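You operate a simulated robot arm through the tools that you are given. There is no shell and no other tool. Be economical: measure what you need, move in short steps, check, and stop when the job is done.

Carry out the task below with a simulated robot arm. There is one attempt and no reset: what you move stays moved.

## Task
Set the tension to MID, finish winding the roll in the winder and put it in the PARCELS tray.
Fine: then feed a new sheet and lay the back roll of the two in the winder.

It is judged by the outcome, as a careful person would: the job done as asked, and still so three seconds after it is handed in. It fails if anything else is knocked over, pushed out of place, dropped, spilled or broken. Flat cloth is picked up by pressing the open fingertips on it (5 to 10 N) and closing them slowly along it; thin cloth reads only 2 to 8 mm in the jaws.

## Robot
A 7-joint arm with a two-finger parallel gripper, fixed in place. Base frame: the origin is at the foot of the arm, x ahead of it, y to its left, z up. Readings come in cm, degrees, newtons and seconds.
With the tool pointing down near the work surface it reaches from about 24 to 68 cm from the base axis. Its first joint turns from -66.0 to 66.0 degrees. Payload 2.4 kg.
The tool frame sits at the grasp point between the pads (the TCP): z along the fingers, y along the line on which they close. The tips reach 3 cm beyond it. The gripper opens to 9.4 cm. The fingers are 2.8 cm wide and 1 cm thick; the gripper's body (5 by 9.6 cm) begins 5.5 cm behind the TCP.
Orientation is that of the tool frame in the base frame, as a unit quaternion [x, y, z, w]. With the fingers straight down and closing along the base's y, the tool's x points along the base's -x, its y along +y and its z along -z.

## Interface
- The arm moves only by the tool play_rows. Its argument "plan" is a list of rows, each a list of 7 numbers: the finger opening in cm, from 0 to 9.4, then the shift along the base's x, y, z in cm, then the turn, a rotation vector about the base's x, y, z in degrees. In form: [[gripper, tx, ty, tz, ax, ay, az], ...]. A call has 1 to 10 rows; each row is the pose to reach, as a shift and turn from the pose commanded when the call began. Rows are played at 5 a second. More than 5 cm and 8.6 degrees between two rows, or a gripper value outside its range, and nothing of the call is played. A pose out of reach is approached as far as the arm can. The call stops where the force on the tool passes 40 N (or 10 N more than at its start, if that is more) or the arm is blocked; 0.2 s more then pass. Each finger travels about 15.3 cm/s and halts on what it meets, pressing with about 21 N; the grip force reading is that of the motor and also rises with nothing between the fingers. The clock runs only during rows and for 0.2 s after the last one: add rows that repeat a pose to give the fingers time. The reply holds the time, the measured pose of the TCP, the force on the tool along the base axes, the opening and the grip force, in the units named above and with some noise, with the torque about the TCP (base axes, N m) and any sound that the robot's microphone picked up.
- Cameras (640 x 400 px; columns grow to the right, rows downward): "scene" is fixed at [4.93, 46.07, 144]; the picture's right is [-0.74, -0.68, 0.00], its down [-0.42, 0.46, -0.79] and it looks along [0.53, -0.58, -0.62] (base axes); focal length 230 px, centre (320, 200). "wrist" rides on the gripper at [7.6, 1.4, -10.2] in the tool frame; the picture's right is [-0.18, 0.98, 0.00], its down [-0.75, -0.14, -0.64] and it looks along [-0.63, -0.12, 0.77] (tool axes); focal length 243 px, centre (320, 200). There is no depth. A picture from a camera that has moved, and an enlarged one, comes with that camera's place and axes in the base frame and with its lens. The place of the scene camera against the robot may be out by one fixed shift of up to 2.5 cm in any direction.
- capture(camera): a new picture of that camera. It takes no simulated time.
- enlarge(camera, box): a new picture of the part [left, top, right, bottom] of that camera's present view, enlarged. It takes no simulated time.
- job_done(): hands the job in; it is judged then, once.

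Go step by step. Nothing tells you positions but the pictures and the camera data: compare them with the known pose of the tool, close in by small moves and look again before you grip or let go. The budget is 120 turns and 84 pictures, counting those below and the enlarged ones. Unless the task says otherwise, let go and move clear before handing in, and close with one line.

The tools are called after ">>>" by a JSON object that holds its "op" and its "data". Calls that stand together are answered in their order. play_rows: Moves the arm, as the interface text tells. Its arguments: {"type":"object","properties":{"plan":{"type":"array","items":{"type":"array","items":{"type":"number"}}}},"required":["plan"]} The other tools are called the same way: capture (camera) takes a picture; enlarge (camera, box) takes an enlarged picture of a part of a camera's view; job_done () hands the job in.

At the start:

```text
clock: 0.0
tool_pos: [37.35, -9.15, 130.4]
ee_rot: [0.0, 1.0, 0.0, 0.0]
wrist_force: [-0.2, 0.8, 0.6]
torque: [0.0, 0.01, 0.02]
opening: 9.39
grip_force: 0.0
```

scene: 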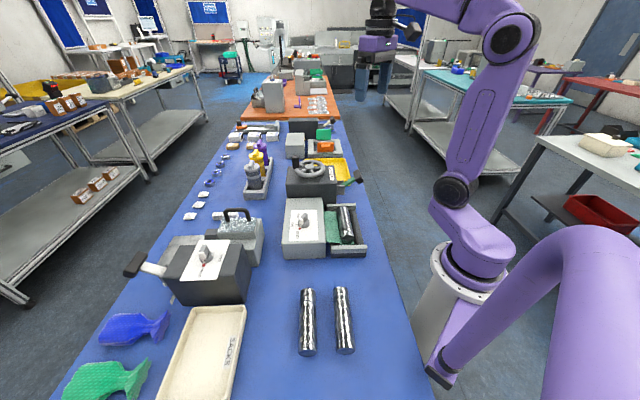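
wrist: 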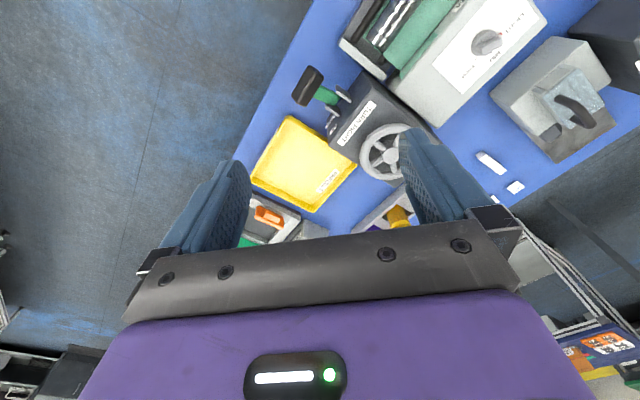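

I see a bench with several devices; I'll take enlarged views to identify the winder, dial, trays and rolls.

>>> {"op": "enlarge", "data": {"camera": "scene", "box": [260, 180, 400, 270]}}

>>> {"op": "enlarge", "data": {"camera": "scene", "box": [110, 190, 270, 320]}}

>>> {"op": "enlarge", "data": {"camera": "scene", "box": [230, 110, 380, 205]}}

>>> {"op": "enlarge", "data": {"camera": "wrist", "box": [220, 0, 640, 260]}}

```text
4.44 times, centred on (330, 225) of scene
camera zoom: at [4.93, 46.07, 144.0], right [-0.74, -0.68, 0.0], down [-0.42, 0.46, -0.79], along [0.53, -0.58, -0.62], focal length 1022 px, centre (276, 89)
```

zoom: 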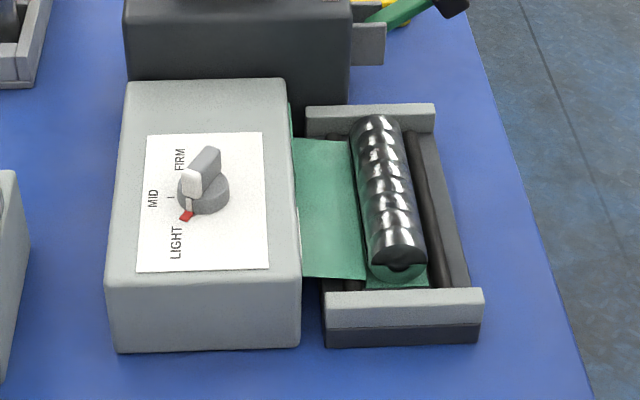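

```text
3.08 times, centred on (190, 255) of scene
camera zoom: at [4.93, 46.07, 144.0], right [-0.74, -0.68, 0.0], down [-0.42, 0.46, -0.79], along [0.53, -0.58, -0.62], focal length 708 px, centre (720, 31)
```

zoom: 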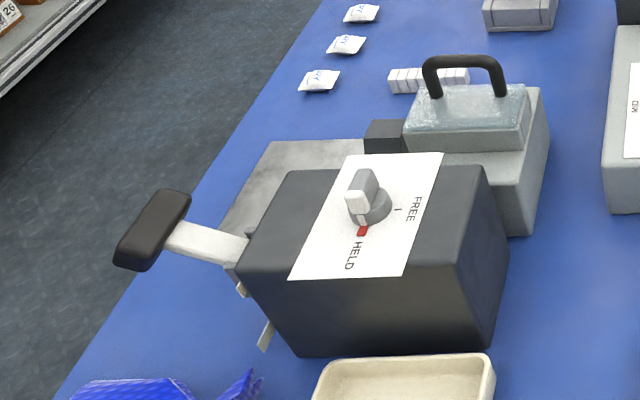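

```text
4.21 times, centred on (305, 158) of scene
camera zoom: at [4.93, 46.07, 144.0], right [-0.74, -0.68, 0.0], down [-0.42, 0.46, -0.79], along [0.53, -0.58, -0.62], focal length 969 px, centre (383, 379)
```

zoom: 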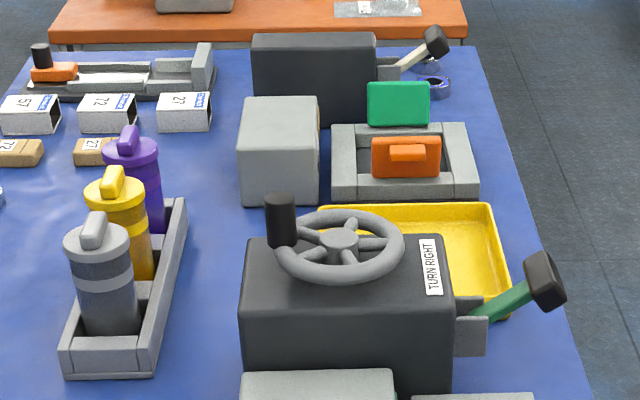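

```text
1.52 times, centred on (430, 130) of wrist
camera zoom: at [29.87, -7.8, 140.7], right [0.18, 0.98, 0.0], down [0.75, -0.14, 0.64], along [0.63, -0.12, -0.77], focal length 370 px, centre (152, 307)
```

zoom: 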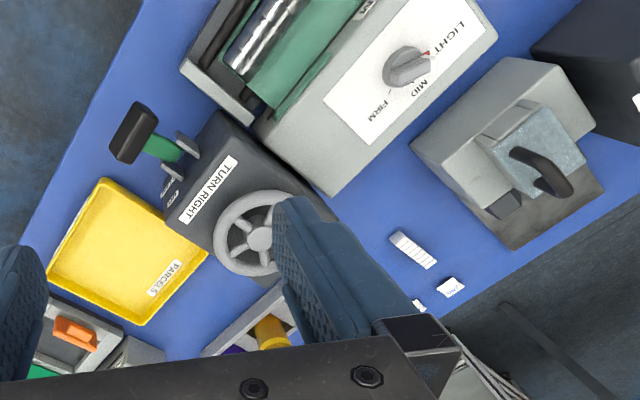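

Winder dial is near (39,14.5,100), handwheel hub near (51,-0.4,106), PARCELS tray just beyond it; the two rolls lie near (23,31) and (17,25). I'll look closer at the labels.

>>> {"op": "enlarge", "data": {"camera": "wrist", "box": [280, 50, 440, 150]}}

>>> {"op": "enlarge", "data": {"camera": "scene", "box": [280, 150, 370, 206]}}

>>> {"op": "enlarge", "data": {"camera": "scene", "box": [60, 270, 380, 400]}}

```text
4.00 times, centred on (360, 100) of wrist
camera zoom: at [29.87, -7.8, 140.7], right [0.18, 0.98, 0.0], down [0.75, -0.14, 0.64], along [0.63, -0.12, -0.77], focal length 970 px, centre (160, 600)
```

zoom: 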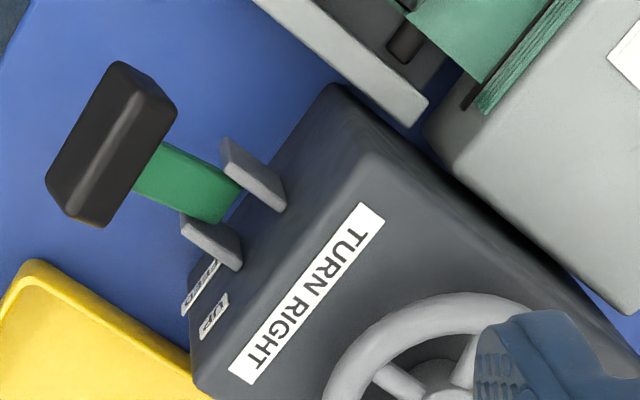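

```text
7.11 times, centred on (325, 178) of scene
camera zoom: at [4.93, 46.07, 144.0], right [-0.74, -0.68, 0.0], down [-0.42, 0.46, -0.79], along [0.53, -0.58, -0.62], focal length 1636 px, centre (284, 356)
```

zoom: 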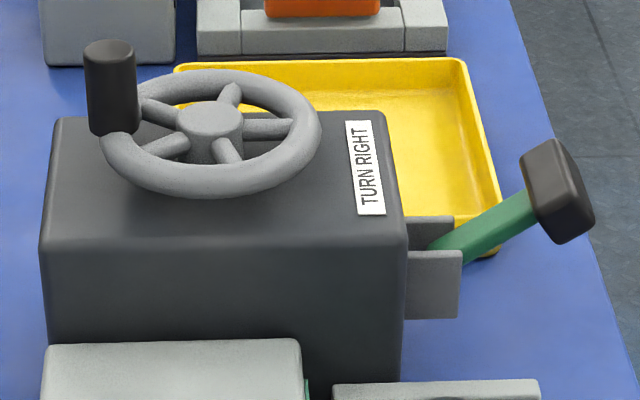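

```text
2.00 times, centred on (220, 335) of scene
camera zoom: at [4.93, 46.07, 144.0], right [-0.74, -0.68, 0.0], down [-0.42, 0.46, -0.79], along [0.53, -0.58, -0.62], focal length 460 px, centre (520, -70)
```

zoom: 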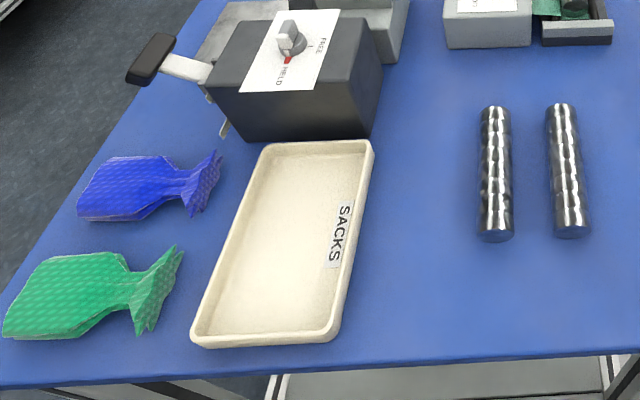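

The lever on the wheel box carries "UP"/"FEED" labels. I'll move over the tension dial at about z=118 for a closer view.

>>> {"op": "play_rows", "data": {"plan": [[9.4, 0, 4, -2, 0, 0, 0], [9.4, 0, 8, -4, 0, 0, 0], [9.4, 0.5, 12, -6, 0, 0, 0], [9.4, 0.5, 16, -8, 0, 0, 0], [9.4, 0.5, 20, -10, 0, 0, 0], [9.4, 0.5, 23.5, -12, 0, 0, 0]]}}

>>> {"op": "capture", "data": {"camera": "wrist"}}

```text
clock: 1.4
tool_pos: [37.95, 14.25, 118.68]
ee_rot: [0.001, 1.0, 0.0, 0.001]
wrist_force: [-0.5, 0.5, 0.8]
torque: [0.0, 0.0, -0.05]
opening: 9.38
grip_force: 0.1
```

```text
74 pictures are left
camera wrist: at [30.26, 15.64, 128.89], right [0.18, 0.98, 0.0], down [0.75, -0.14, 0.64], along [0.63, -0.12, -0.77], focal length 243 px, centre (320, 200)
```

wrist: 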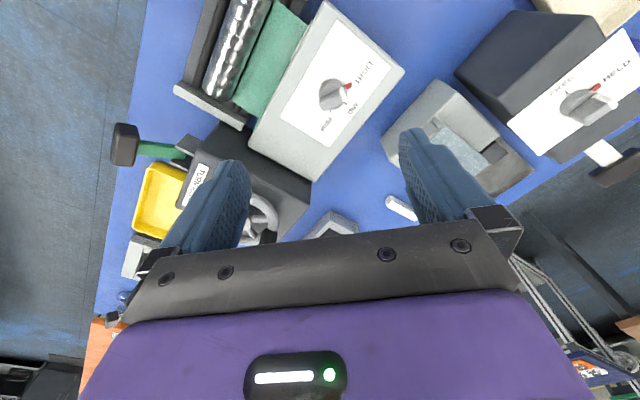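

>>> {"op": "enlarge", "data": {"camera": "wrist", "box": [260, 30, 420, 150]}}

>>> {"op": "enlarge", "data": {"camera": "wrist", "box": [90, 0, 330, 150]}}

```text
3.33 times, centred on (340, 90) of wrist
camera zoom: at [30.26, 15.64, 128.89], right [0.18, 0.98, 0.0], down [0.75, -0.14, 0.64], along [0.63, -0.12, -0.77], focal length 809 px, centre (253, 567)
```

zoom: 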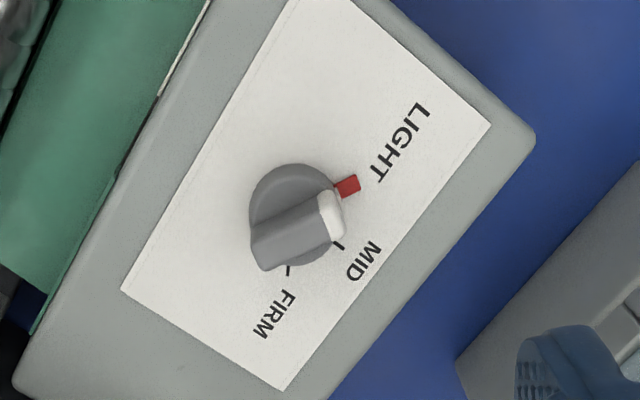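

```text
2.67 times, centred on (210, 75) of wrist
camera zoom: at [30.26, 15.64, 128.89], right [0.18, 0.98, 0.0], down [0.75, -0.14, 0.64], along [0.63, -0.12, -0.77], focal length 647 px, centre (613, 533)
```

zoom: 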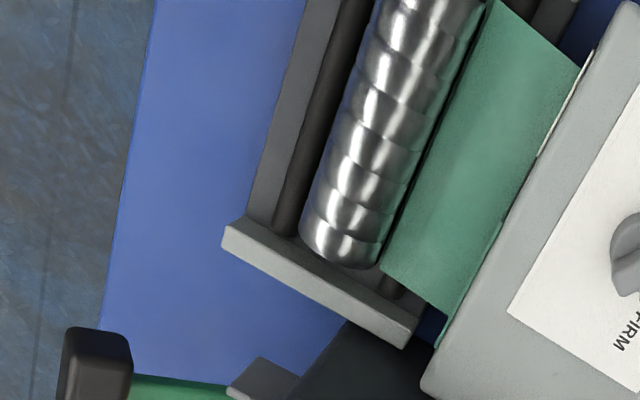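

Dial bar is centred near (39.3,15.5), pointer at ~98°, MID at ~43°. I'll turn the tool so the fingers close across the bar.

>>> {"op": "play_rows", "data": {"plan": [[9.4, 0.1, 0.1, 0, 0, 0, 8.5], [9.4, 0.3, 0.2, 0, 0, 0, 17], [9.4, 0.4, 0.4, 0, 0, 0, 25.5], [9.4, 0.6, 0.6, 0, 0, 0, 34], [9.4, 0.8, 0.8, 0, 0, 0, 42.5], [9.4, 1, 1, 0, 0, 0, 51], [9.4, 1.2, 1.1, 0, 0, 0, 59.5], [9.4, 1.35, 1.25, 0, 0, 0, 68], [9.4, 1.35, 1.25, 0, 0, 0, 76.5], [9.4, 1.35, 1.25, 0, 0, 0, 85]]}}

>>> {"op": "play_rows", "data": {"plan": [[9.4, 0, 0, -2, 0, 0, 7], [9.4, 0, 0, -4, 0, 0, 13]]}}

>>> {"op": "capture", "data": {"camera": "wrist"}}

```text
clock: 3.6
tool_pos: [39.29, 15.65, 118.39]
ee_rot: [-0.677, 0.736, 0.0, 0.0]
wrist_force: [0.9, -0.8, -0.6]
torque: [-0.02, -0.02, 0.01]
opening: 9.43
grip_force: 0.0
```

```text
clock: 4.2
tool_pos: [39.31, 15.7, 114.44]
ee_rot: [0.756, -0.655, 0.0, 0.0]
wrist_force: [-0.5, 0.0, -0.6]
torque: [0.0, -0.02, 0.0]
opening: 9.4
grip_force: 0.1
```

```text
71 pictures are left
camera wrist: at [39.06, 7.85, 124.74], right [-1.0, 0.04, 0.0], down [0.03, 0.77, 0.64], along [0.03, 0.64, -0.77], focal length 243 px, centre (320, 200)
```

wrist: 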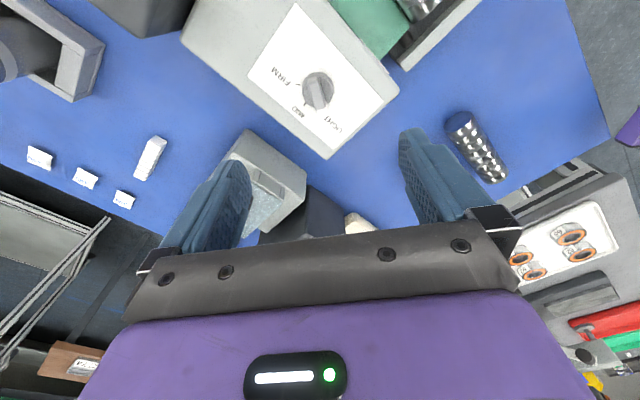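

>>> {"op": "enlarge", "data": {"camera": "wrist", "box": [240, 30, 400, 130]}}

>>> {"op": "play_rows", "data": {"plan": [[9.4, 0.3, -0.2, -2.5, 0, 0, 0], [9.4, 0.6, -0.4, -6, 0, 0, 0], [9.4, 0.6, -0.4, -6, 0, 0, 0]]}}

>>> {"op": "capture", "data": {"camera": "wrist"}}

>>> {"op": "enlarge", "data": {"camera": "scene", "box": [240, 150, 380, 250]}}

```text
4.00 times, centred on (320, 80) of wrist
camera zoom: at [39.06, 7.85, 124.74], right [-1.0, 0.04, 0.0], down [0.03, 0.77, 0.64], along [0.03, 0.64, -0.77], focal length 970 px, centre (320, 680)
```

zoom: 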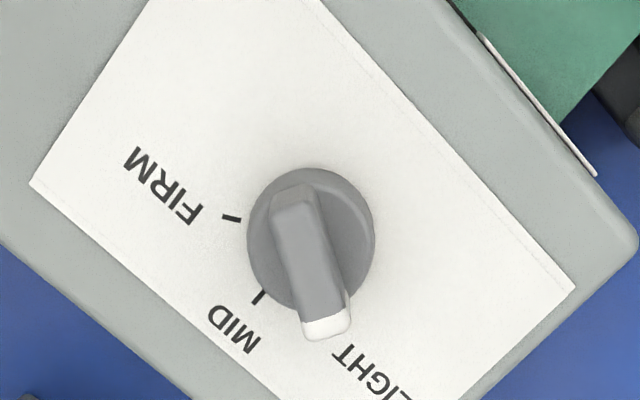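

```text
clock: 5.0
tool_pos: [39.95, 15.23, 108.47]
ee_rot: [0.755, -0.656, 0.0, 0.0]
wrist_force: [0.3, 0.0, 1.2]
torque: [0.01, -0.01, 0.01]
opening: 9.41
grip_force: 0.1
```

```text
69 pictures are left
camera wrist: at [39.65, 7.41, 118.64], right [-1.0, 0.05, 0.0], down [0.03, 0.77, 0.64], along [0.03, 0.64, -0.77], focal length 243 px, centre (320, 200)
```

wrist: 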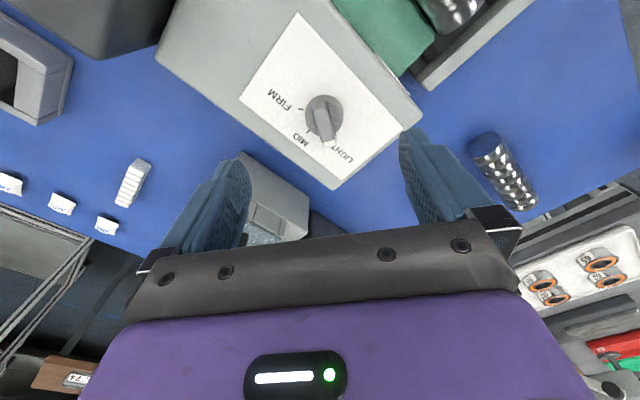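

```text
4.00 times, centred on (310, 200) of scene
camera zoom: at [4.93, 46.07, 144.0], right [-0.74, -0.68, 0.0], down [-0.42, 0.46, -0.79], along [0.53, -0.58, -0.62], focal length 920 px, centre (360, 200)
```

zoom: 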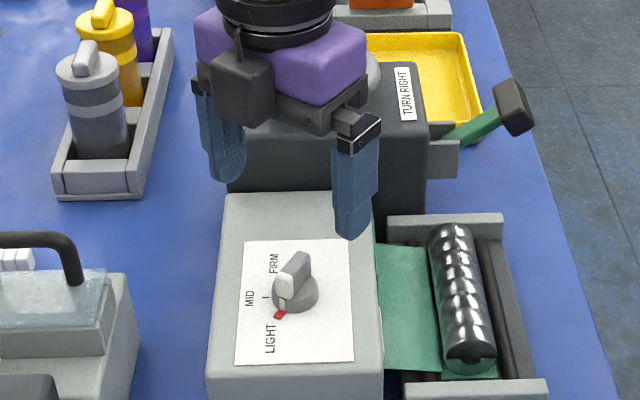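

Disc centre triangulates to (39.8,15.15,~98). Lowering with fingers straddling the bar.

>>> {"op": "play_rows", "data": {"plan": [[6, -0.15, -0.1, -2.5, 0, 0, 0], [6, -0.15, -0.1, -5, 0, 0, 0], [6, -0.15, -0.1, -6, 0, 0, 0], [6, -0.15, -0.1, -7, 0, 0, 0]]}}

>>> {"op": "capture", "data": {"camera": "wrist"}}

>>> {"op": "enlarge", "data": {"camera": "scene", "box": [250, 160, 380, 250]}}

```text
clock: 6.0
tool_pos: [39.76, 15.09, 101.37]
ee_rot: [0.755, -0.656, 0.0, -0.001]
wrist_force: [0.8, 0.2, -0.3]
torque: [0.01, 0.01, -0.03]
opening: 5.99
grip_force: 0.1
```

```text
67 pictures are left
camera wrist: at [39.41, 7.28, 111.66], right [-1.0, 0.05, 0.0], down [0.04, 0.77, 0.64], along [0.03, 0.64, -0.77], focal length 243 px, centre (320, 200)
```

wrist: 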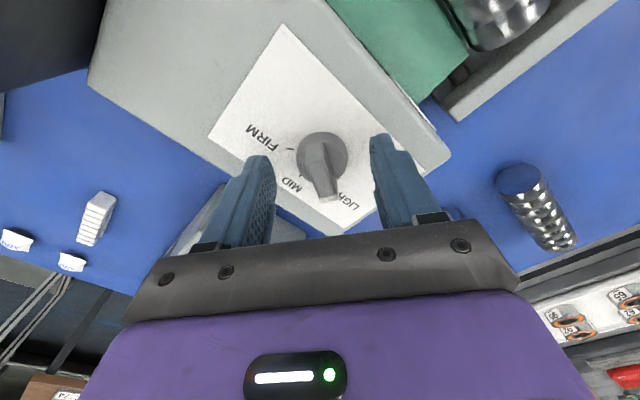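

```text
4.44 times, centred on (315, 205) of scene
camera zoom: at [4.93, 46.07, 144.0], right [-0.74, -0.68, 0.0], down [-0.42, 0.46, -0.79], along [0.53, -0.58, -0.62], focal length 1022 px, centre (342, 178)
```

zoom: 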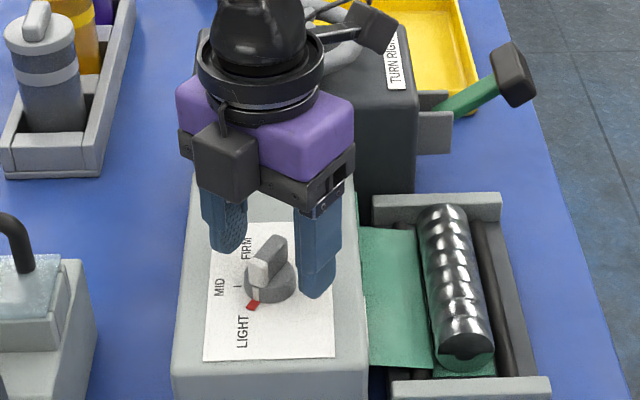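

Fingers straddle the bar correctly. Closing on it.

>>> {"op": "play_rows", "data": {"plan": [[4, 0, 0, -0.2, 0, 0, 0], [2.5, 0, 0, -0.4, 0, 0, 0], [0.5, 0, 0, -0.4, 0, 0, 0], [0.5, 0, 0, -0.4, 0, 0, 0]]}}

>>> {"op": "capture", "data": {"camera": "wrist"}}

```text
clock: 6.7
tool_pos: [39.6, 15.14, 101.15]
ee_rot: [0.754, -0.657, 0.001, 0.0]
wrist_force: [-4.8, -1.2, 8.7]
torque: [0.33, 0.37, -0.08]
opening: 3.32
grip_force: 44.8
stopped in row 3: the force on the tool passed its limit (the readings are from after the stop); the commanded pose is now the measured one
```

```text
65 pictures are left
camera wrist: at [39.35, 7.26, 111.48], right [-1.0, 0.05, 0.0], down [0.04, 0.77, 0.64], along [0.03, 0.64, -0.77], focal length 243 px, centre (320, 200)
```

wrist: 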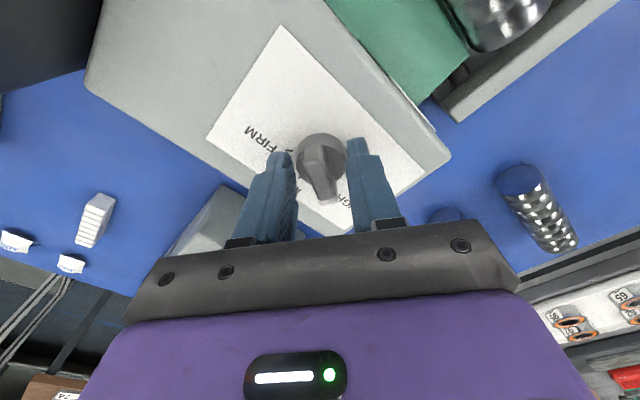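

The fingers closed on the round base (3.3 cm); I'll open, rise about 1 cm and grip the bar instead.

>>> {"op": "play_rows", "data": {"plan": [[4.5, 0, 0, 0, 0, 0, 0], [4.5, 0.1, 0, 0.6, 0, 0, 0], [4, 0.1, 0, 1.1, 0, 0, 0], [2.5, 0.1, 0, 1.1, 0, 0, 0], [1.5, 0.1, 0, 1.1, 0, 0, 0], [0.8, 0.1, 0, 1.1, 0, 0, 0]]}}

>>> {"op": "capture", "data": {"camera": "wrist"}}

```text
clock: 8.1
tool_pos: [39.67, 15.14, 102.42]
ee_rot: [0.755, -0.656, 0.0, -0.001]
wrist_force: [-3.6, 0.9, 1.0]
torque: [-0.02, 0.09, 0.02]
opening: 1.18
grip_force: 45.0
```

```text
64 pictures are left
camera wrist: at [39.35, 7.24, 112.54], right [-1.0, 0.05, 0.0], down [0.04, 0.77, 0.64], along [0.03, 0.64, -0.77], focal length 243 px, centre (320, 200)
```

wrist: 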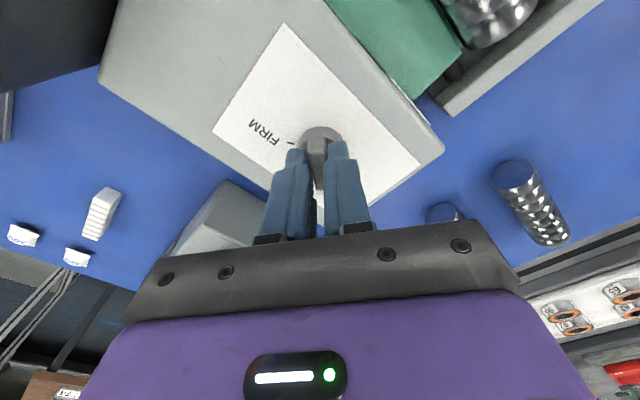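

Gripped the bar (1.18 cm). Turning clockwise 55° to MID.

>>> {"op": "play_rows", "data": {"plan": [[0.8, 0.03, 0, 0, 0, 0, -8], [0.8, 0.05, 0, 0, 0, 0, -16], [0.8, 0.05, 0, 0, 0, 0, -24], [0.8, 0.05, 0, 0, 0, 0, -32], [0.8, 0.05, 0, 0, 0, 0, -40], [0.8, 0.05, 0, 0, 0, 0, -48], [0.8, 0.05, 0, 0, 0, 0, -55], [0.8, 0.05, 0, 0, 0, 0, -55]]}}

>>> {"op": "enlarge", "data": {"camera": "scene", "box": [270, 190, 340, 240]}}

```text
clock: 9.2
tool_pos: [39.4, 15.21, 102.23]
ee_rot: [-0.525, 0.851, 0.001, -0.006]
wrist_force: [-9.4, -2.2, 10.9]
torque: [0.13, -0.14, 0.06]
opening: 1.19
grip_force: 45.4
stopped in row 5: the force on the tool passed its limit (the readings are from after the stop); the commanded pose is now the measured one
```

```text
8.00 times, centred on (305, 215) of scene
camera zoom: at [4.9, 46.06, 144.0], right [-0.74, -0.68, 0.0], down [-0.42, 0.46, -0.79], along [0.53, -0.58, -0.62], focal length 1840 px, centre (440, 80)
```

zoom: 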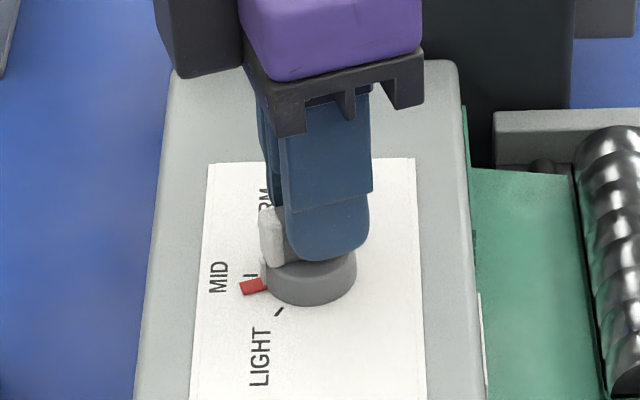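

The pointer is almost at MID; the remaining turn is about 20°, with a small shift to follow the axis.

>>> {"op": "play_rows", "data": {"plan": [[0.8, -0.03, 0.02, 0, 0, 0, -5], [0.8, -0.06, 0.05, 0, 0, 0, -10], [0.8, -0.09, 0.08, 0, 0, 0, -15], [0.8, -0.12, 0.11, 0, 0, 0, -19], [0.8, -0.12, 0.11, 0, 0, 0, -19]]}}

>>> {"op": "enlarge", "data": {"camera": "scene", "box": [270, 190, 340, 240]}}

```text
clock: 10.4
tool_pos: [39.35, 15.27, 102.21]
ee_rot: [-0.375, 0.927, 0.002, -0.006]
wrist_force: [-13.6, -0.4, 22.9]
torque: [-0.48, 0.4, 0.05]
opening: 1.17
grip_force: 45.1
```

```text
8.00 times, centred on (305, 215) of scene
camera zoom: at [4.86, 46.06, 144.0], right [-0.74, -0.68, 0.0], down [-0.42, 0.46, -0.79], along [0.53, -0.58, -0.62], focal length 1840 px, centre (440, 80)
```

zoom: 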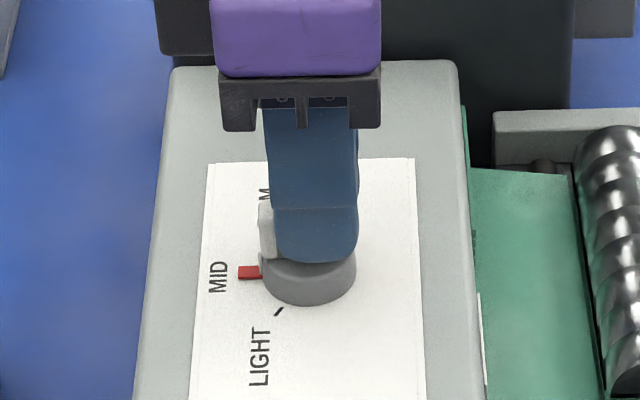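

The red pointer now covers the MID tick. Releasing and lifting.

>>> {"op": "play_rows", "data": {"plan": [[2.5, 0, 0, 0, 0, 0, 0], [4, 0, 0, 0, 0, 0, 0], [4, 0, 0, 1, 0, 0, 0], [4, 0, 0, 4, 0, 0, 0], [4, 0, 0, 8, 0, 0, 0], [4, 0, 0, 12, 0, 0, 0]]}}

>>> {"op": "enlarge", "data": {"camera": "scene", "box": [270, 190, 340, 240]}}

>>> {"op": "capture", "data": {"camera": "wrist"}}

```text
clock: 11.8
tool_pos: [39.41, 15.41, 114.27]
ee_rot: [-0.376, 0.927, 0.001, -0.005]
wrist_force: [0.3, -0.4, 0.5]
torque: [0.01, 0.0, 0.04]
opening: 4.02
grip_force: 0.0
```

```text
8.00 times, centred on (305, 215) of scene
camera zoom: at [4.93, 46.07, 144.0], right [-0.74, -0.68, 0.0], down [-0.42, 0.46, -0.79], along [0.53, -0.58, -0.62], focal length 1840 px, centre (440, 80)
```

zoom: 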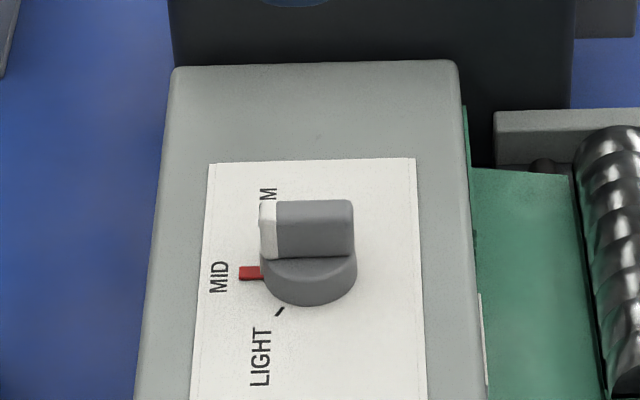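

```text
60 pictures are left
camera wrist: at [33.18, 10.93, 124.53], right [-0.55, 0.83, 0.01], down [0.65, 0.42, 0.63], along [0.53, 0.35, -0.77], focal length 243 px, centre (320, 200)
```

wrist: 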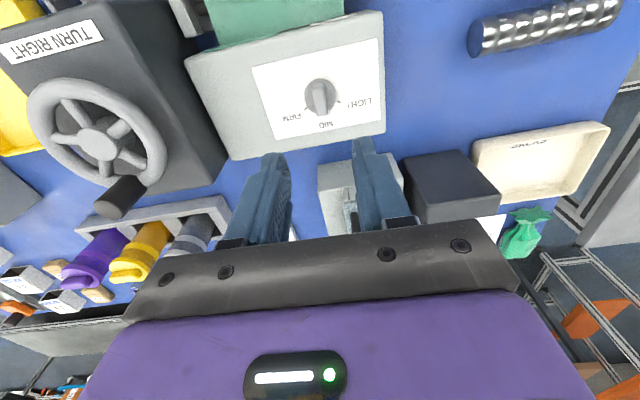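

Tension is at MID. Next I go over to inspect the handwheel and lever.

>>> {"op": "play_rows", "data": {"plan": [[9, 0.5, -2, 2, 0, 0, -8], [9, 1, -4.5, 5, 0, 0, -16], [9, 1.5, -7, 8, 0, 0, -24], [9, 2, -10, 10, 0, 0, -32], [9, 2.5, -13, 10, 0, 0, -38], [9, 2.5, -15.5, 10, 0, 0, -44]]}}

>>> {"op": "capture", "data": {"camera": "wrist"}}

```text
clock: 13.2
tool_pos: [41.87, -0.38, 124.3]
ee_rot: [-0.001, 1.0, 0.003, -0.004]
wrist_force: [-0.4, -0.5, -0.2]
torque: [0.0, 0.02, -0.04]
opening: 8.99
grip_force: 0.0
```

```text
59 pictures are left
camera wrist: at [34.46, 0.89, 134.5], right [0.18, 0.98, 0.01], down [0.76, -0.14, 0.63], along [0.62, -0.11, -0.77], focal length 243 px, centre (320, 200)
```

wrist: 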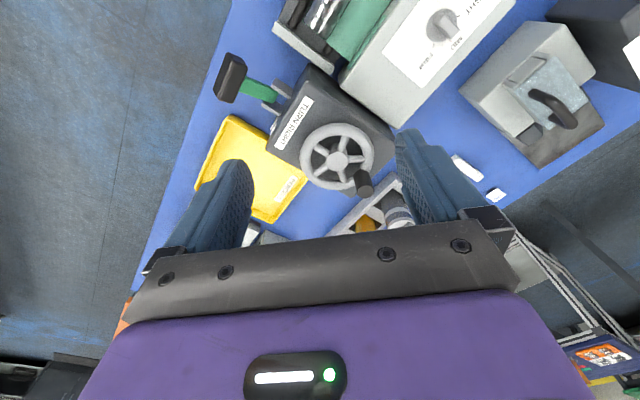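

>>> {"op": "enlarge", "data": {"camera": "wrist", "box": [260, 100, 420, 220]}}

>>> {"op": "enlarge", "data": {"camera": "wrist", "box": [180, 30, 340, 150]}}

```text
3.33 times, centred on (340, 160) of wrist
camera zoom: at [34.46, 0.89, 134.5], right [0.18, 0.98, 0.01], down [0.76, -0.14, 0.63], along [0.62, -0.11, -0.77], focal length 809 px, centre (253, 333)
```

zoom: 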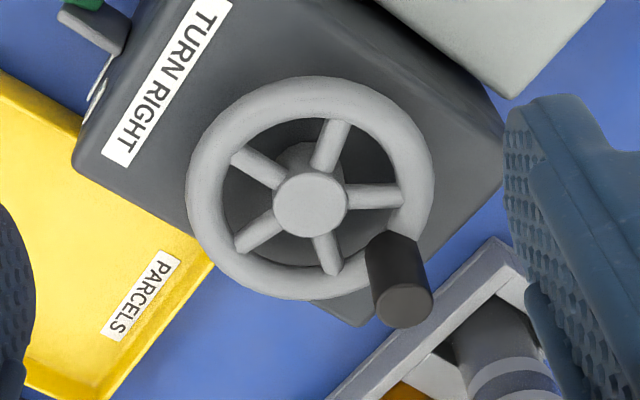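

```text
3.33 times, centred on (260, 90) of wrist
camera zoom: at [34.46, 0.89, 134.5], right [0.18, 0.98, 0.01], down [0.76, -0.14, 0.63], along [0.62, -0.11, -0.77], focal length 809 px, centre (520, 567)
```

zoom: 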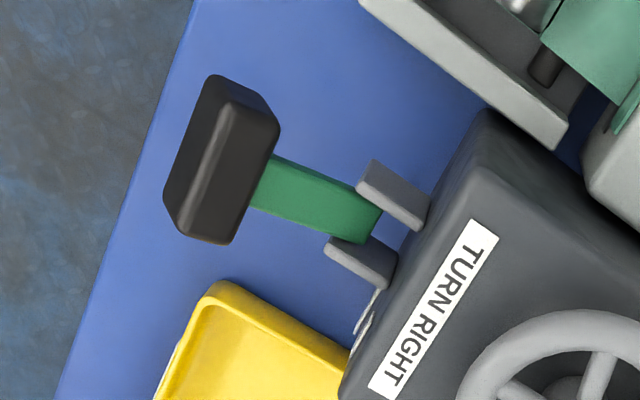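

Hub is at (52.0,0.15,104.6), knob at about (54.5,3.4) with its top at z≈109.3. Moving above the knob.

>>> {"op": "play_rows", "data": {"plan": [[6, 4, 1.2, -2, 0, 0, 0], [6, 8, 2.4, -4, 0, 0, 0], [6, 12.6, 3.8, -5.5, 0, 0, 0], [6, 12.6, 3.8, -9.5, 0, 0, 0], [6, 12.6, 3.8, -10.3, 0, 0, 0]]}}

>>> {"op": "capture", "data": {"camera": "wrist"}}

>>> {"op": "enlarge", "data": {"camera": "scene", "box": [250, 110, 370, 200]}}

```text
refused: row 3 steps farther than a row can; nothing moved
```

```text
56 pictures are left
camera wrist: at [34.46, 0.89, 134.5], right [0.18, 0.98, 0.01], down [0.76, -0.14, 0.63], along [0.62, -0.11, -0.77], focal length 243 px, centre (320, 200)
```

wrist: 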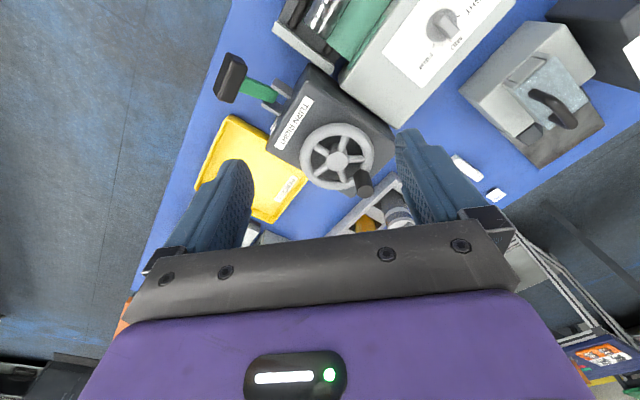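

```text
4.44 times, centred on (310, 155) of scene
camera zoom: at [4.93, 46.07, 144.0], right [-0.74, -0.68, 0.0], down [-0.42, 0.46, -0.79], along [0.53, -0.58, -0.62], focal length 1022 px, centre (364, 400)
```

zoom: 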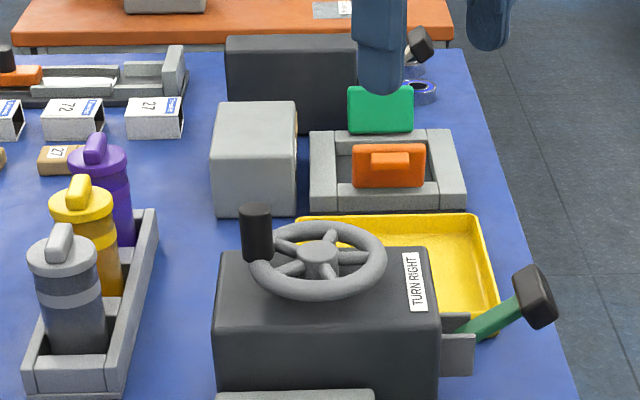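

The step was too long; replaying with shorter steps.

>>> {"op": "play_rows", "data": {"plan": [[6, 3.2, 1, -2, 0, 0, 0], [6, 6.4, 2, -4, 0, 0, 0], [6, 9.6, 3, -5, 0, 0, 0], [6, 12.6, 3.8, -6.5, 0, 0, 0], [6, 12.6, 3.8, -10.3, 0, 0, 0]]}}

>>> {"op": "capture", "data": {"camera": "wrist"}}

>>> {"op": "enlarge", "data": {"camera": "scene", "box": [250, 110, 370, 200]}}

```text
clock: 14.4
tool_pos: [54.46, 3.49, 113.86]
ee_rot: [-0.002, 1.0, 0.004, -0.004]
wrist_force: [0.4, -0.7, -0.2]
torque: [-0.02, 0.0, -0.01]
opening: 6.0
grip_force: 0.1
```

```text
54 pictures are left
camera wrist: at [47.0, 4.65, 124.21], right [0.18, 0.98, 0.01], down [0.76, -0.14, 0.64], along [0.63, -0.11, -0.77], focal length 243 px, centre (320, 200)
```

wrist: 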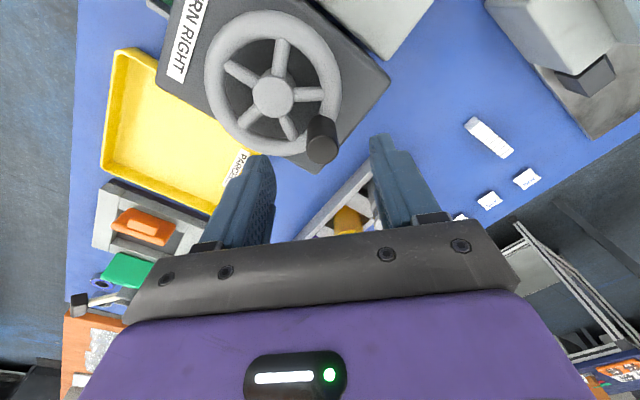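

```text
4.44 times, centred on (310, 155) of scene
camera zoom: at [4.93, 46.07, 144.0], right [-0.74, -0.68, 0.0], down [-0.42, 0.46, -0.79], along [0.53, -0.58, -0.62], focal length 1022 px, centre (364, 400)
```

zoom: 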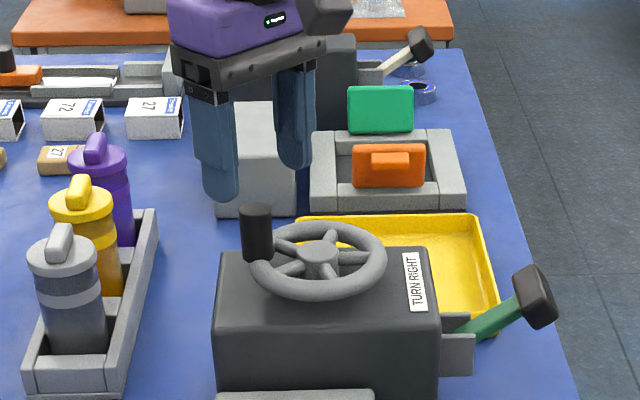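

The knob centre is (54.7,3.45), under the fingers. Lowering and gripping.

>>> {"op": "play_rows", "data": {"plan": [[6, 0.2, 0, -2, 0, 0, 0], [6, 0.2, 0, -4.6, 0, 0, 0], [3.5, 0.2, 0, -4.6, 0, 0, 0], [1.5, 0.2, 0, -4.6, 0, 0, 0], [1.5, 0.2, 0, -4.6, 0, 0, 0]]}}

>>> {"op": "capture", "data": {"camera": "wrist"}}

```text
clock: 15.6
tool_pos: [54.67, 3.5, 109.44]
ee_rot: [-0.001, 1.0, 0.004, -0.004]
wrist_force: [0.3, -0.1, -2.9]
torque: [-0.86, -0.67, -0.15]
opening: 2.34
grip_force: 44.8
```

```text
52 pictures are left
camera wrist: at [47.14, 4.73, 119.7], right [0.18, 0.98, 0.0], down [0.76, -0.14, 0.64], along [0.63, -0.11, -0.77], focal length 243 px, centre (320, 200)
```

wrist: 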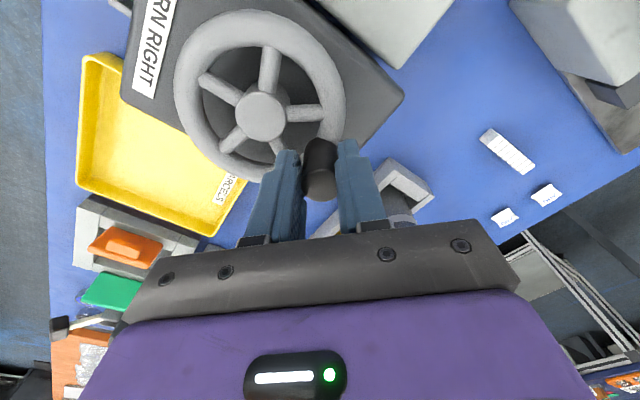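

Gripped the knob. Turning clockwise in small arc steps.

>>> {"op": "play_rows", "data": {"plan": [[1.5, 0.637, -0.633, 0, 0, 0, 0], [1.5, 1.13, -1.38, 0, 0, 0, 0], [1.5, 1.456, -2.213, 0, 0, 0, 0], [1.5, 1.6, -3.096, 0, 0, 0, 0]]}}

>>> {"op": "capture", "data": {"camera": "wrist"}}

```text
clock: 16.6
tool_pos: [56.36, 0.22, 109.34]
ee_rot: [-0.001, 1.0, 0.004, -0.001]
wrist_force: [6.7, 10.1, 3.8]
torque: [-0.48, -0.13, -0.37]
opening: 2.36
grip_force: 45.2
```

```text
51 pictures are left
camera wrist: at [48.81, 1.59, 119.66], right [0.18, 0.98, 0.01], down [0.76, -0.14, 0.64], along [0.63, -0.11, -0.77], focal length 243 px, centre (320, 200)
```

wrist: 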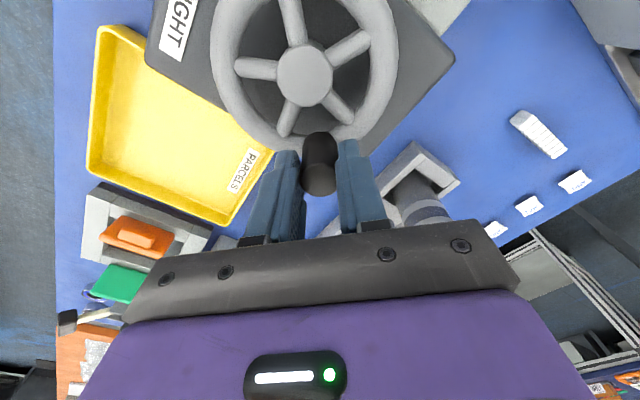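

The wheel turns smoothly at about 10 N. Continuing the circle.

>>> {"op": "play_rows", "data": {"plan": [[1.5, -0.013, -1.084, 0, 0, 0, 0], [1.5, -0.318, -1.996, 0, 0, 0, 0], [1.5, -0.821, -2.817, 0, 0, 0, 0], [1.5, -1.495, -3.503, 0, 0, 0, 0], [1.5, -2.307, -4.02, 0, 0, 0, 0], [1.5, -3.214, -4.341, 0, 0, 0, 0], [1.5, -4.17, -4.45, 0, 0, 0, 0], [1.5, -5.126, -4.341, 0, 0, 0, 0], [1.5, -6.033, -4.02, 0, 0, 0, 0], [1.5, -6.845, -3.503, 0, 0, 0, 0]]}}

>>> {"op": "capture", "data": {"camera": "scene"}}

```text
clock: 18.8
tool_pos: [49.29, -3.87, 109.35]
ee_rot: [0.003, 1.0, 0.0, -0.006]
wrist_force: [-4.4, -37.3, -6.6]
torque: [-0.15, -0.39, -0.76]
opening: 2.36
grip_force: 45.7
```

```text
50 pictures are left
```

scene: 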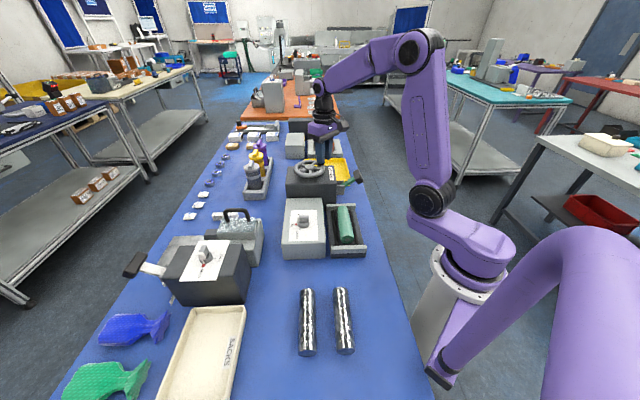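

>>> {"op": "enlarge", "data": {"camera": "scene", "box": [270, 190, 380, 265]}}

>>> {"op": "capture", "data": {"camera": "wrist"}}

```text
5.33 times, centred on (325, 228) of scene
camera zoom: at [4.93, 45.95, 144.04], right [-0.74, -0.68, 0.0], down [-0.42, 0.46, -0.78], along [0.53, -0.58, -0.62], focal length 1227 px, centre (293, 53)
```

zoom: 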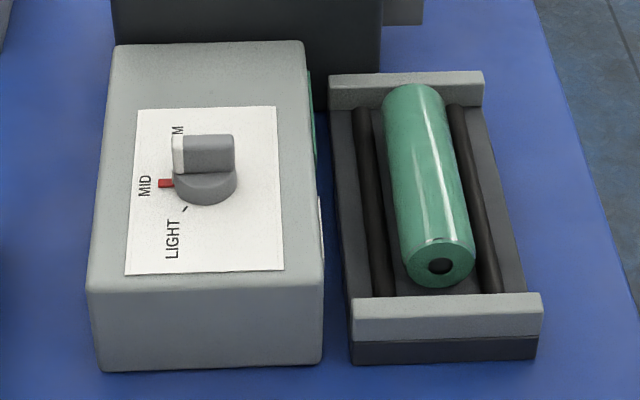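

```text
48 pictures are left
camera wrist: at [41.8, -2.53, 119.71], right [0.19, 0.98, 0.0], down [0.76, -0.15, 0.63], along [0.62, -0.12, -0.77], focal length 243 px, centre (320, 200)
```

wrist: 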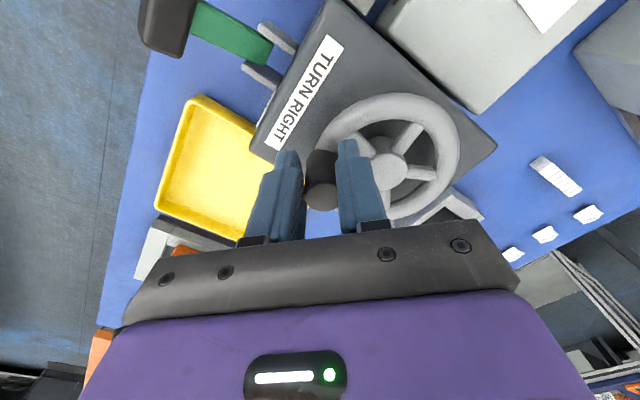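

The roll is fully wound (green all round, no sheet left in the slot). I release the knob and lift clear.

>>> {"op": "play_rows", "data": {"plan": [[1.5, -0.1, -0.6, 0, 0, 0, 0], [5, -0.1, -0.6, 0, 0, 0, 0], [5, -0.1, -0.6, 0, 0, 0, 0], [5, -0.1, -0.6, 4, 0, 0, 0], [5, -0.1, -0.6, 8, 0, 0, 0], [5, -0.1, -0.6, 12, 0, 0, 0], [5, -4, -0.6, 14, 0, 0, 0], [5, -8, 0, 14, 0, 0, 0]]}}

>>> {"op": "enlarge", "data": {"camera": "scene", "box": [270, 130, 390, 265]}}

>>> {"op": "capture", "data": {"camera": "wrist"}}

```text
clock: 20.6
tool_pos: [41.45, -3.04, 123.28]
ee_rot: [-0.001, 1.0, 0.004, -0.004]
wrist_force: [-0.9, 0.3, -0.2]
torque: [-0.01, -0.02, 0.0]
opening: 5.0
grip_force: 0.0
```

```text
2.96 times, centred on (330, 198) of scene
camera zoom: at [4.93, 46.07, 144.0], right [-0.74, -0.68, 0.0], down [-0.42, 0.46, -0.79], along [0.53, -0.58, -0.62], focal length 682 px, centre (290, 207)
```

zoom: 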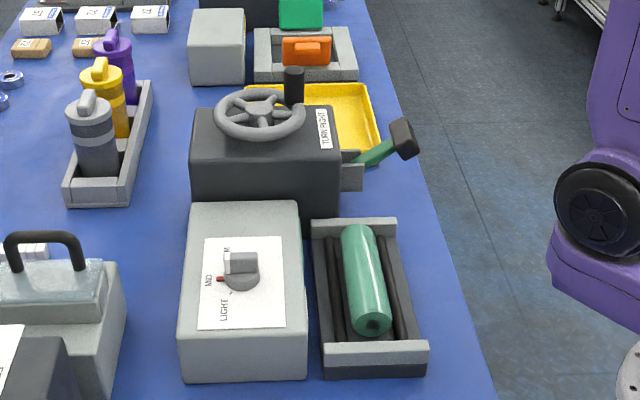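

```text
46 pictures are left
camera wrist: at [33.95, -1.81, 133.61], right [0.18, 0.98, 0.01], down [0.76, -0.14, 0.63], along [0.62, -0.11, -0.77], focal length 243 px, centre (320, 200)
```

wrist: 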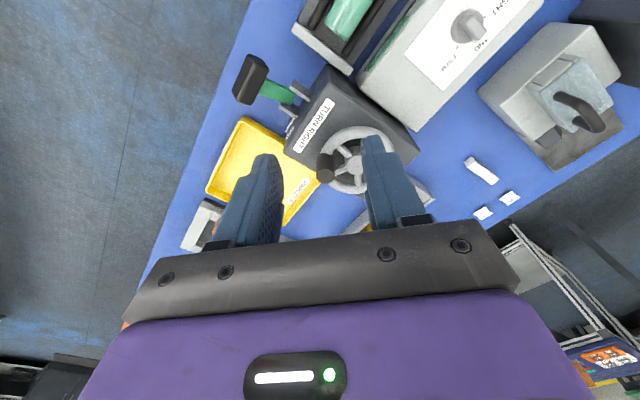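

Next I go over the cradle with the fingers turned to close across the roll.

>>> {"op": "play_rows", "data": {"plan": [[8, -2, 2, 0, 0, 0, -8], [8, -4, 4, -1, 0, 0, -16], [8, -6, 6, -2, 0, 0, -24], [8, -8, 8, -3, 0, 0, -32], [8, -10.4, 9.5, -4, 0, 0, -40], [8, -10.4, 9.5, -5, 0, 0, -47.5]]}}

>>> {"op": "capture", "data": {"camera": "wrist"}}

```text
clock: 22.0
tool_pos: [31.01, 6.54, 118.37]
ee_rot: [0.402, 0.916, 0.005, -0.002]
wrist_force: [-0.6, -0.5, 0.1]
torque: [0.0, 0.03, 0.01]
opening: 8.01
grip_force: 0.1
```

```text
45 pictures are left
camera wrist: at [26.93, 12.81, 128.69], right [0.85, 0.53, 0.01], down [0.41, -0.66, 0.64], along [0.34, -0.54, -0.77], focal length 243 px, centre (320, 200)
```

wrist: 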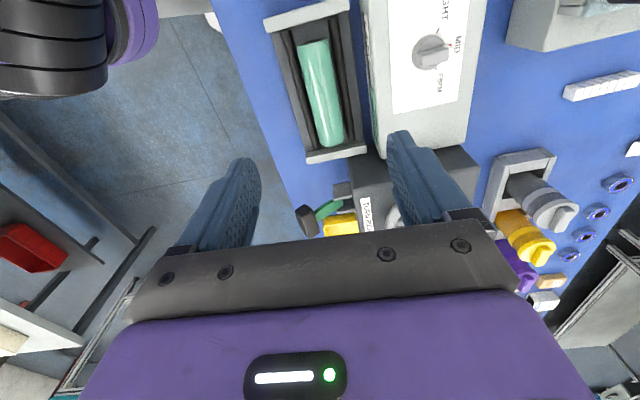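

Roll centre is about (32.9,4.6), top at z≈96, diameter about 3.3 cm. Moving above it and closer.

>>> {"op": "play_rows", "data": {"plan": [[8, 1, -1, -3, 0, 0, 0], [8, 1.9, -1.95, -7, 0, 0, 0], [8, 1.9, -1.95, -11, 0, 0, 0], [8, 1.9, -1.95, -14, 0, 0, 0], [8, 1.9, -1.95, -14, 0, 0, 0]]}}

>>> {"op": "capture", "data": {"camera": "wrist"}}

>>> {"op": "enlarge", "data": {"camera": "scene", "box": [290, 160, 400, 265]}}

```text
clock: 23.2
tool_pos: [32.96, 4.65, 104.42]
ee_rot: [0.401, 0.916, 0.004, -0.002]
wrist_force: [-0.1, -0.2, 0.0]
torque: [-0.02, 0.02, 0.01]
opening: 7.97
grip_force: 0.2
```

```text
44 pictures are left
camera wrist: at [28.79, 10.88, 114.7], right [0.85, 0.53, 0.01], down [0.41, -0.66, 0.64], along [0.34, -0.54, -0.77], focal length 243 px, centre (320, 200)
```

wrist: 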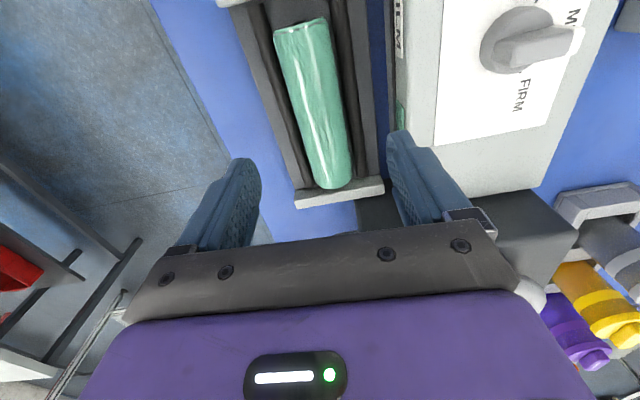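

```text
3.81 times, centred on (345, 212) of scene
camera zoom: at [4.93, 46.07, 144.0], right [-0.74, -0.68, 0.0], down [-0.42, 0.46, -0.79], along [0.53, -0.58, -0.62], focal length 876 px, centre (225, 152)
```

zoom: 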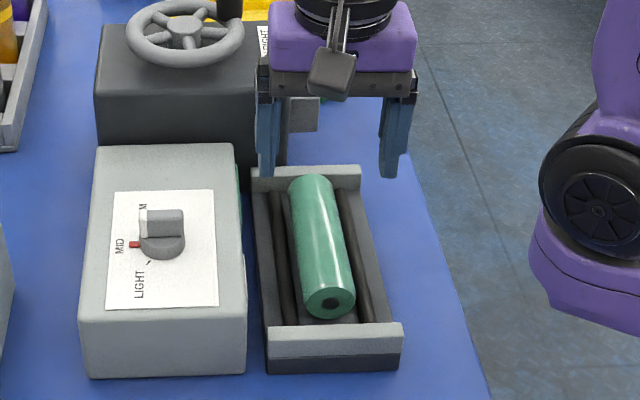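

The roll is centred between the fingers. Lowering with 4.3 cm opening until the tips are around the roll's mid-height.

>>> {"op": "play_rows", "data": {"plan": [[4.6, 0, 0, -2, 0, 0, 0], [4.4, 0, 0, -4, 0, 0, 0], [4.4, 0, 0, -5.5, 0, 0, 0], [4.4, 0, 0, -6.5, 0, 0, 0], [4.4, 0, 0, -7.2, 0, 0, 0]]}}

>>> {"op": "capture", "data": {"camera": "wrist"}}

>>> {"op": "enlarge", "data": {"camera": "scene", "box": [310, 180, 380, 260]}}

```text
clock: 24.4
tool_pos: [32.9, 4.59, 97.09]
ee_rot: [0.401, 0.916, 0.004, -0.002]
wrist_force: [0.0, 0.1, -0.3]
torque: [0.01, -0.03, -0.01]
opening: 4.42
grip_force: 0.1
```

```text
42 pictures are left
camera wrist: at [28.82, 10.89, 107.48], right [0.85, 0.53, 0.01], down [0.41, -0.66, 0.64], along [0.34, -0.54, -0.77], focal length 243 px, centre (320, 200)
```

wrist: 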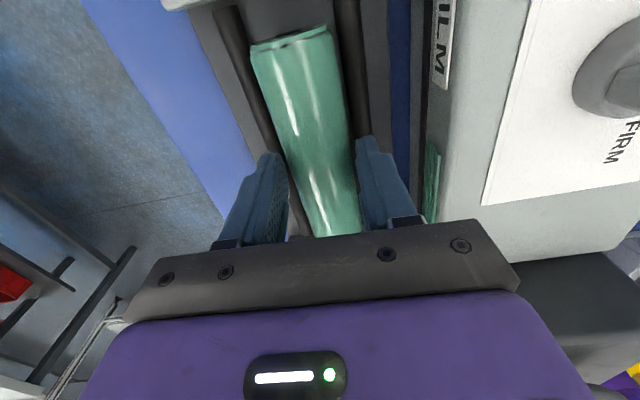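

```text
5.00 times, centred on (345, 220) of scene
camera zoom: at [4.93, 46.07, 144.0], right [-0.74, -0.68, 0.0], down [-0.42, 0.46, -0.79], along [0.53, -0.58, -0.62], focal length 1150 px, centre (195, 100)
```

zoom: 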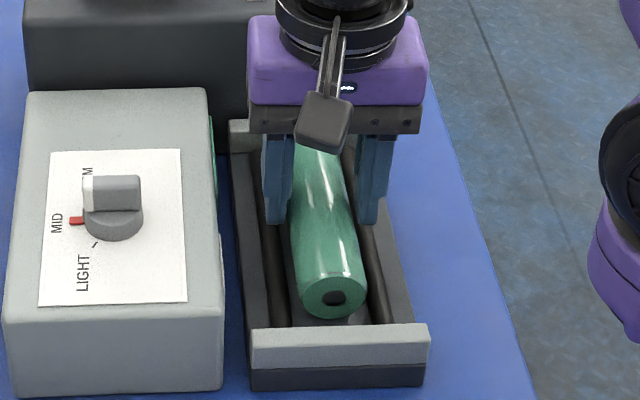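

Tips are beside the roll; lowering half a centimetre more and closing.

>>> {"op": "play_rows", "data": {"plan": [[4.4, 0, 0, -0.5, 0, 0, 0], [3.8, 0, 0, -0.6, 0, 0, 0], [2.8, 0, 0, -0.6, 0, 0, 0], [2, 0, 0, -0.6, 0, 0, 0], [2, 0, 0, -0.6, 0, 0, 0]]}}

>>> {"op": "enlarge", "data": {"camera": "scene", "box": [310, 180, 380, 260]}}

```text
clock: 25.6
tool_pos: [32.84, 4.44, 96.72]
ee_rot: [0.401, 0.916, 0.005, -0.001]
wrist_force: [0.4, 1.0, 16.9]
torque: [-0.13, 0.06, 0.15]
opening: 3.97
grip_force: 20.8
```

```text
5.00 times, centred on (345, 220) of scene
camera zoom: at [4.92, 46.07, 144.0], right [-0.74, -0.68, 0.0], down [-0.42, 0.46, -0.79], along [0.53, -0.58, -0.62], focal length 1150 px, centre (195, 100)
```

zoom: 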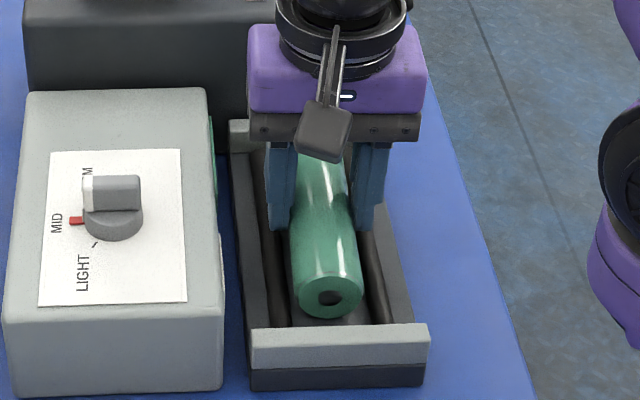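

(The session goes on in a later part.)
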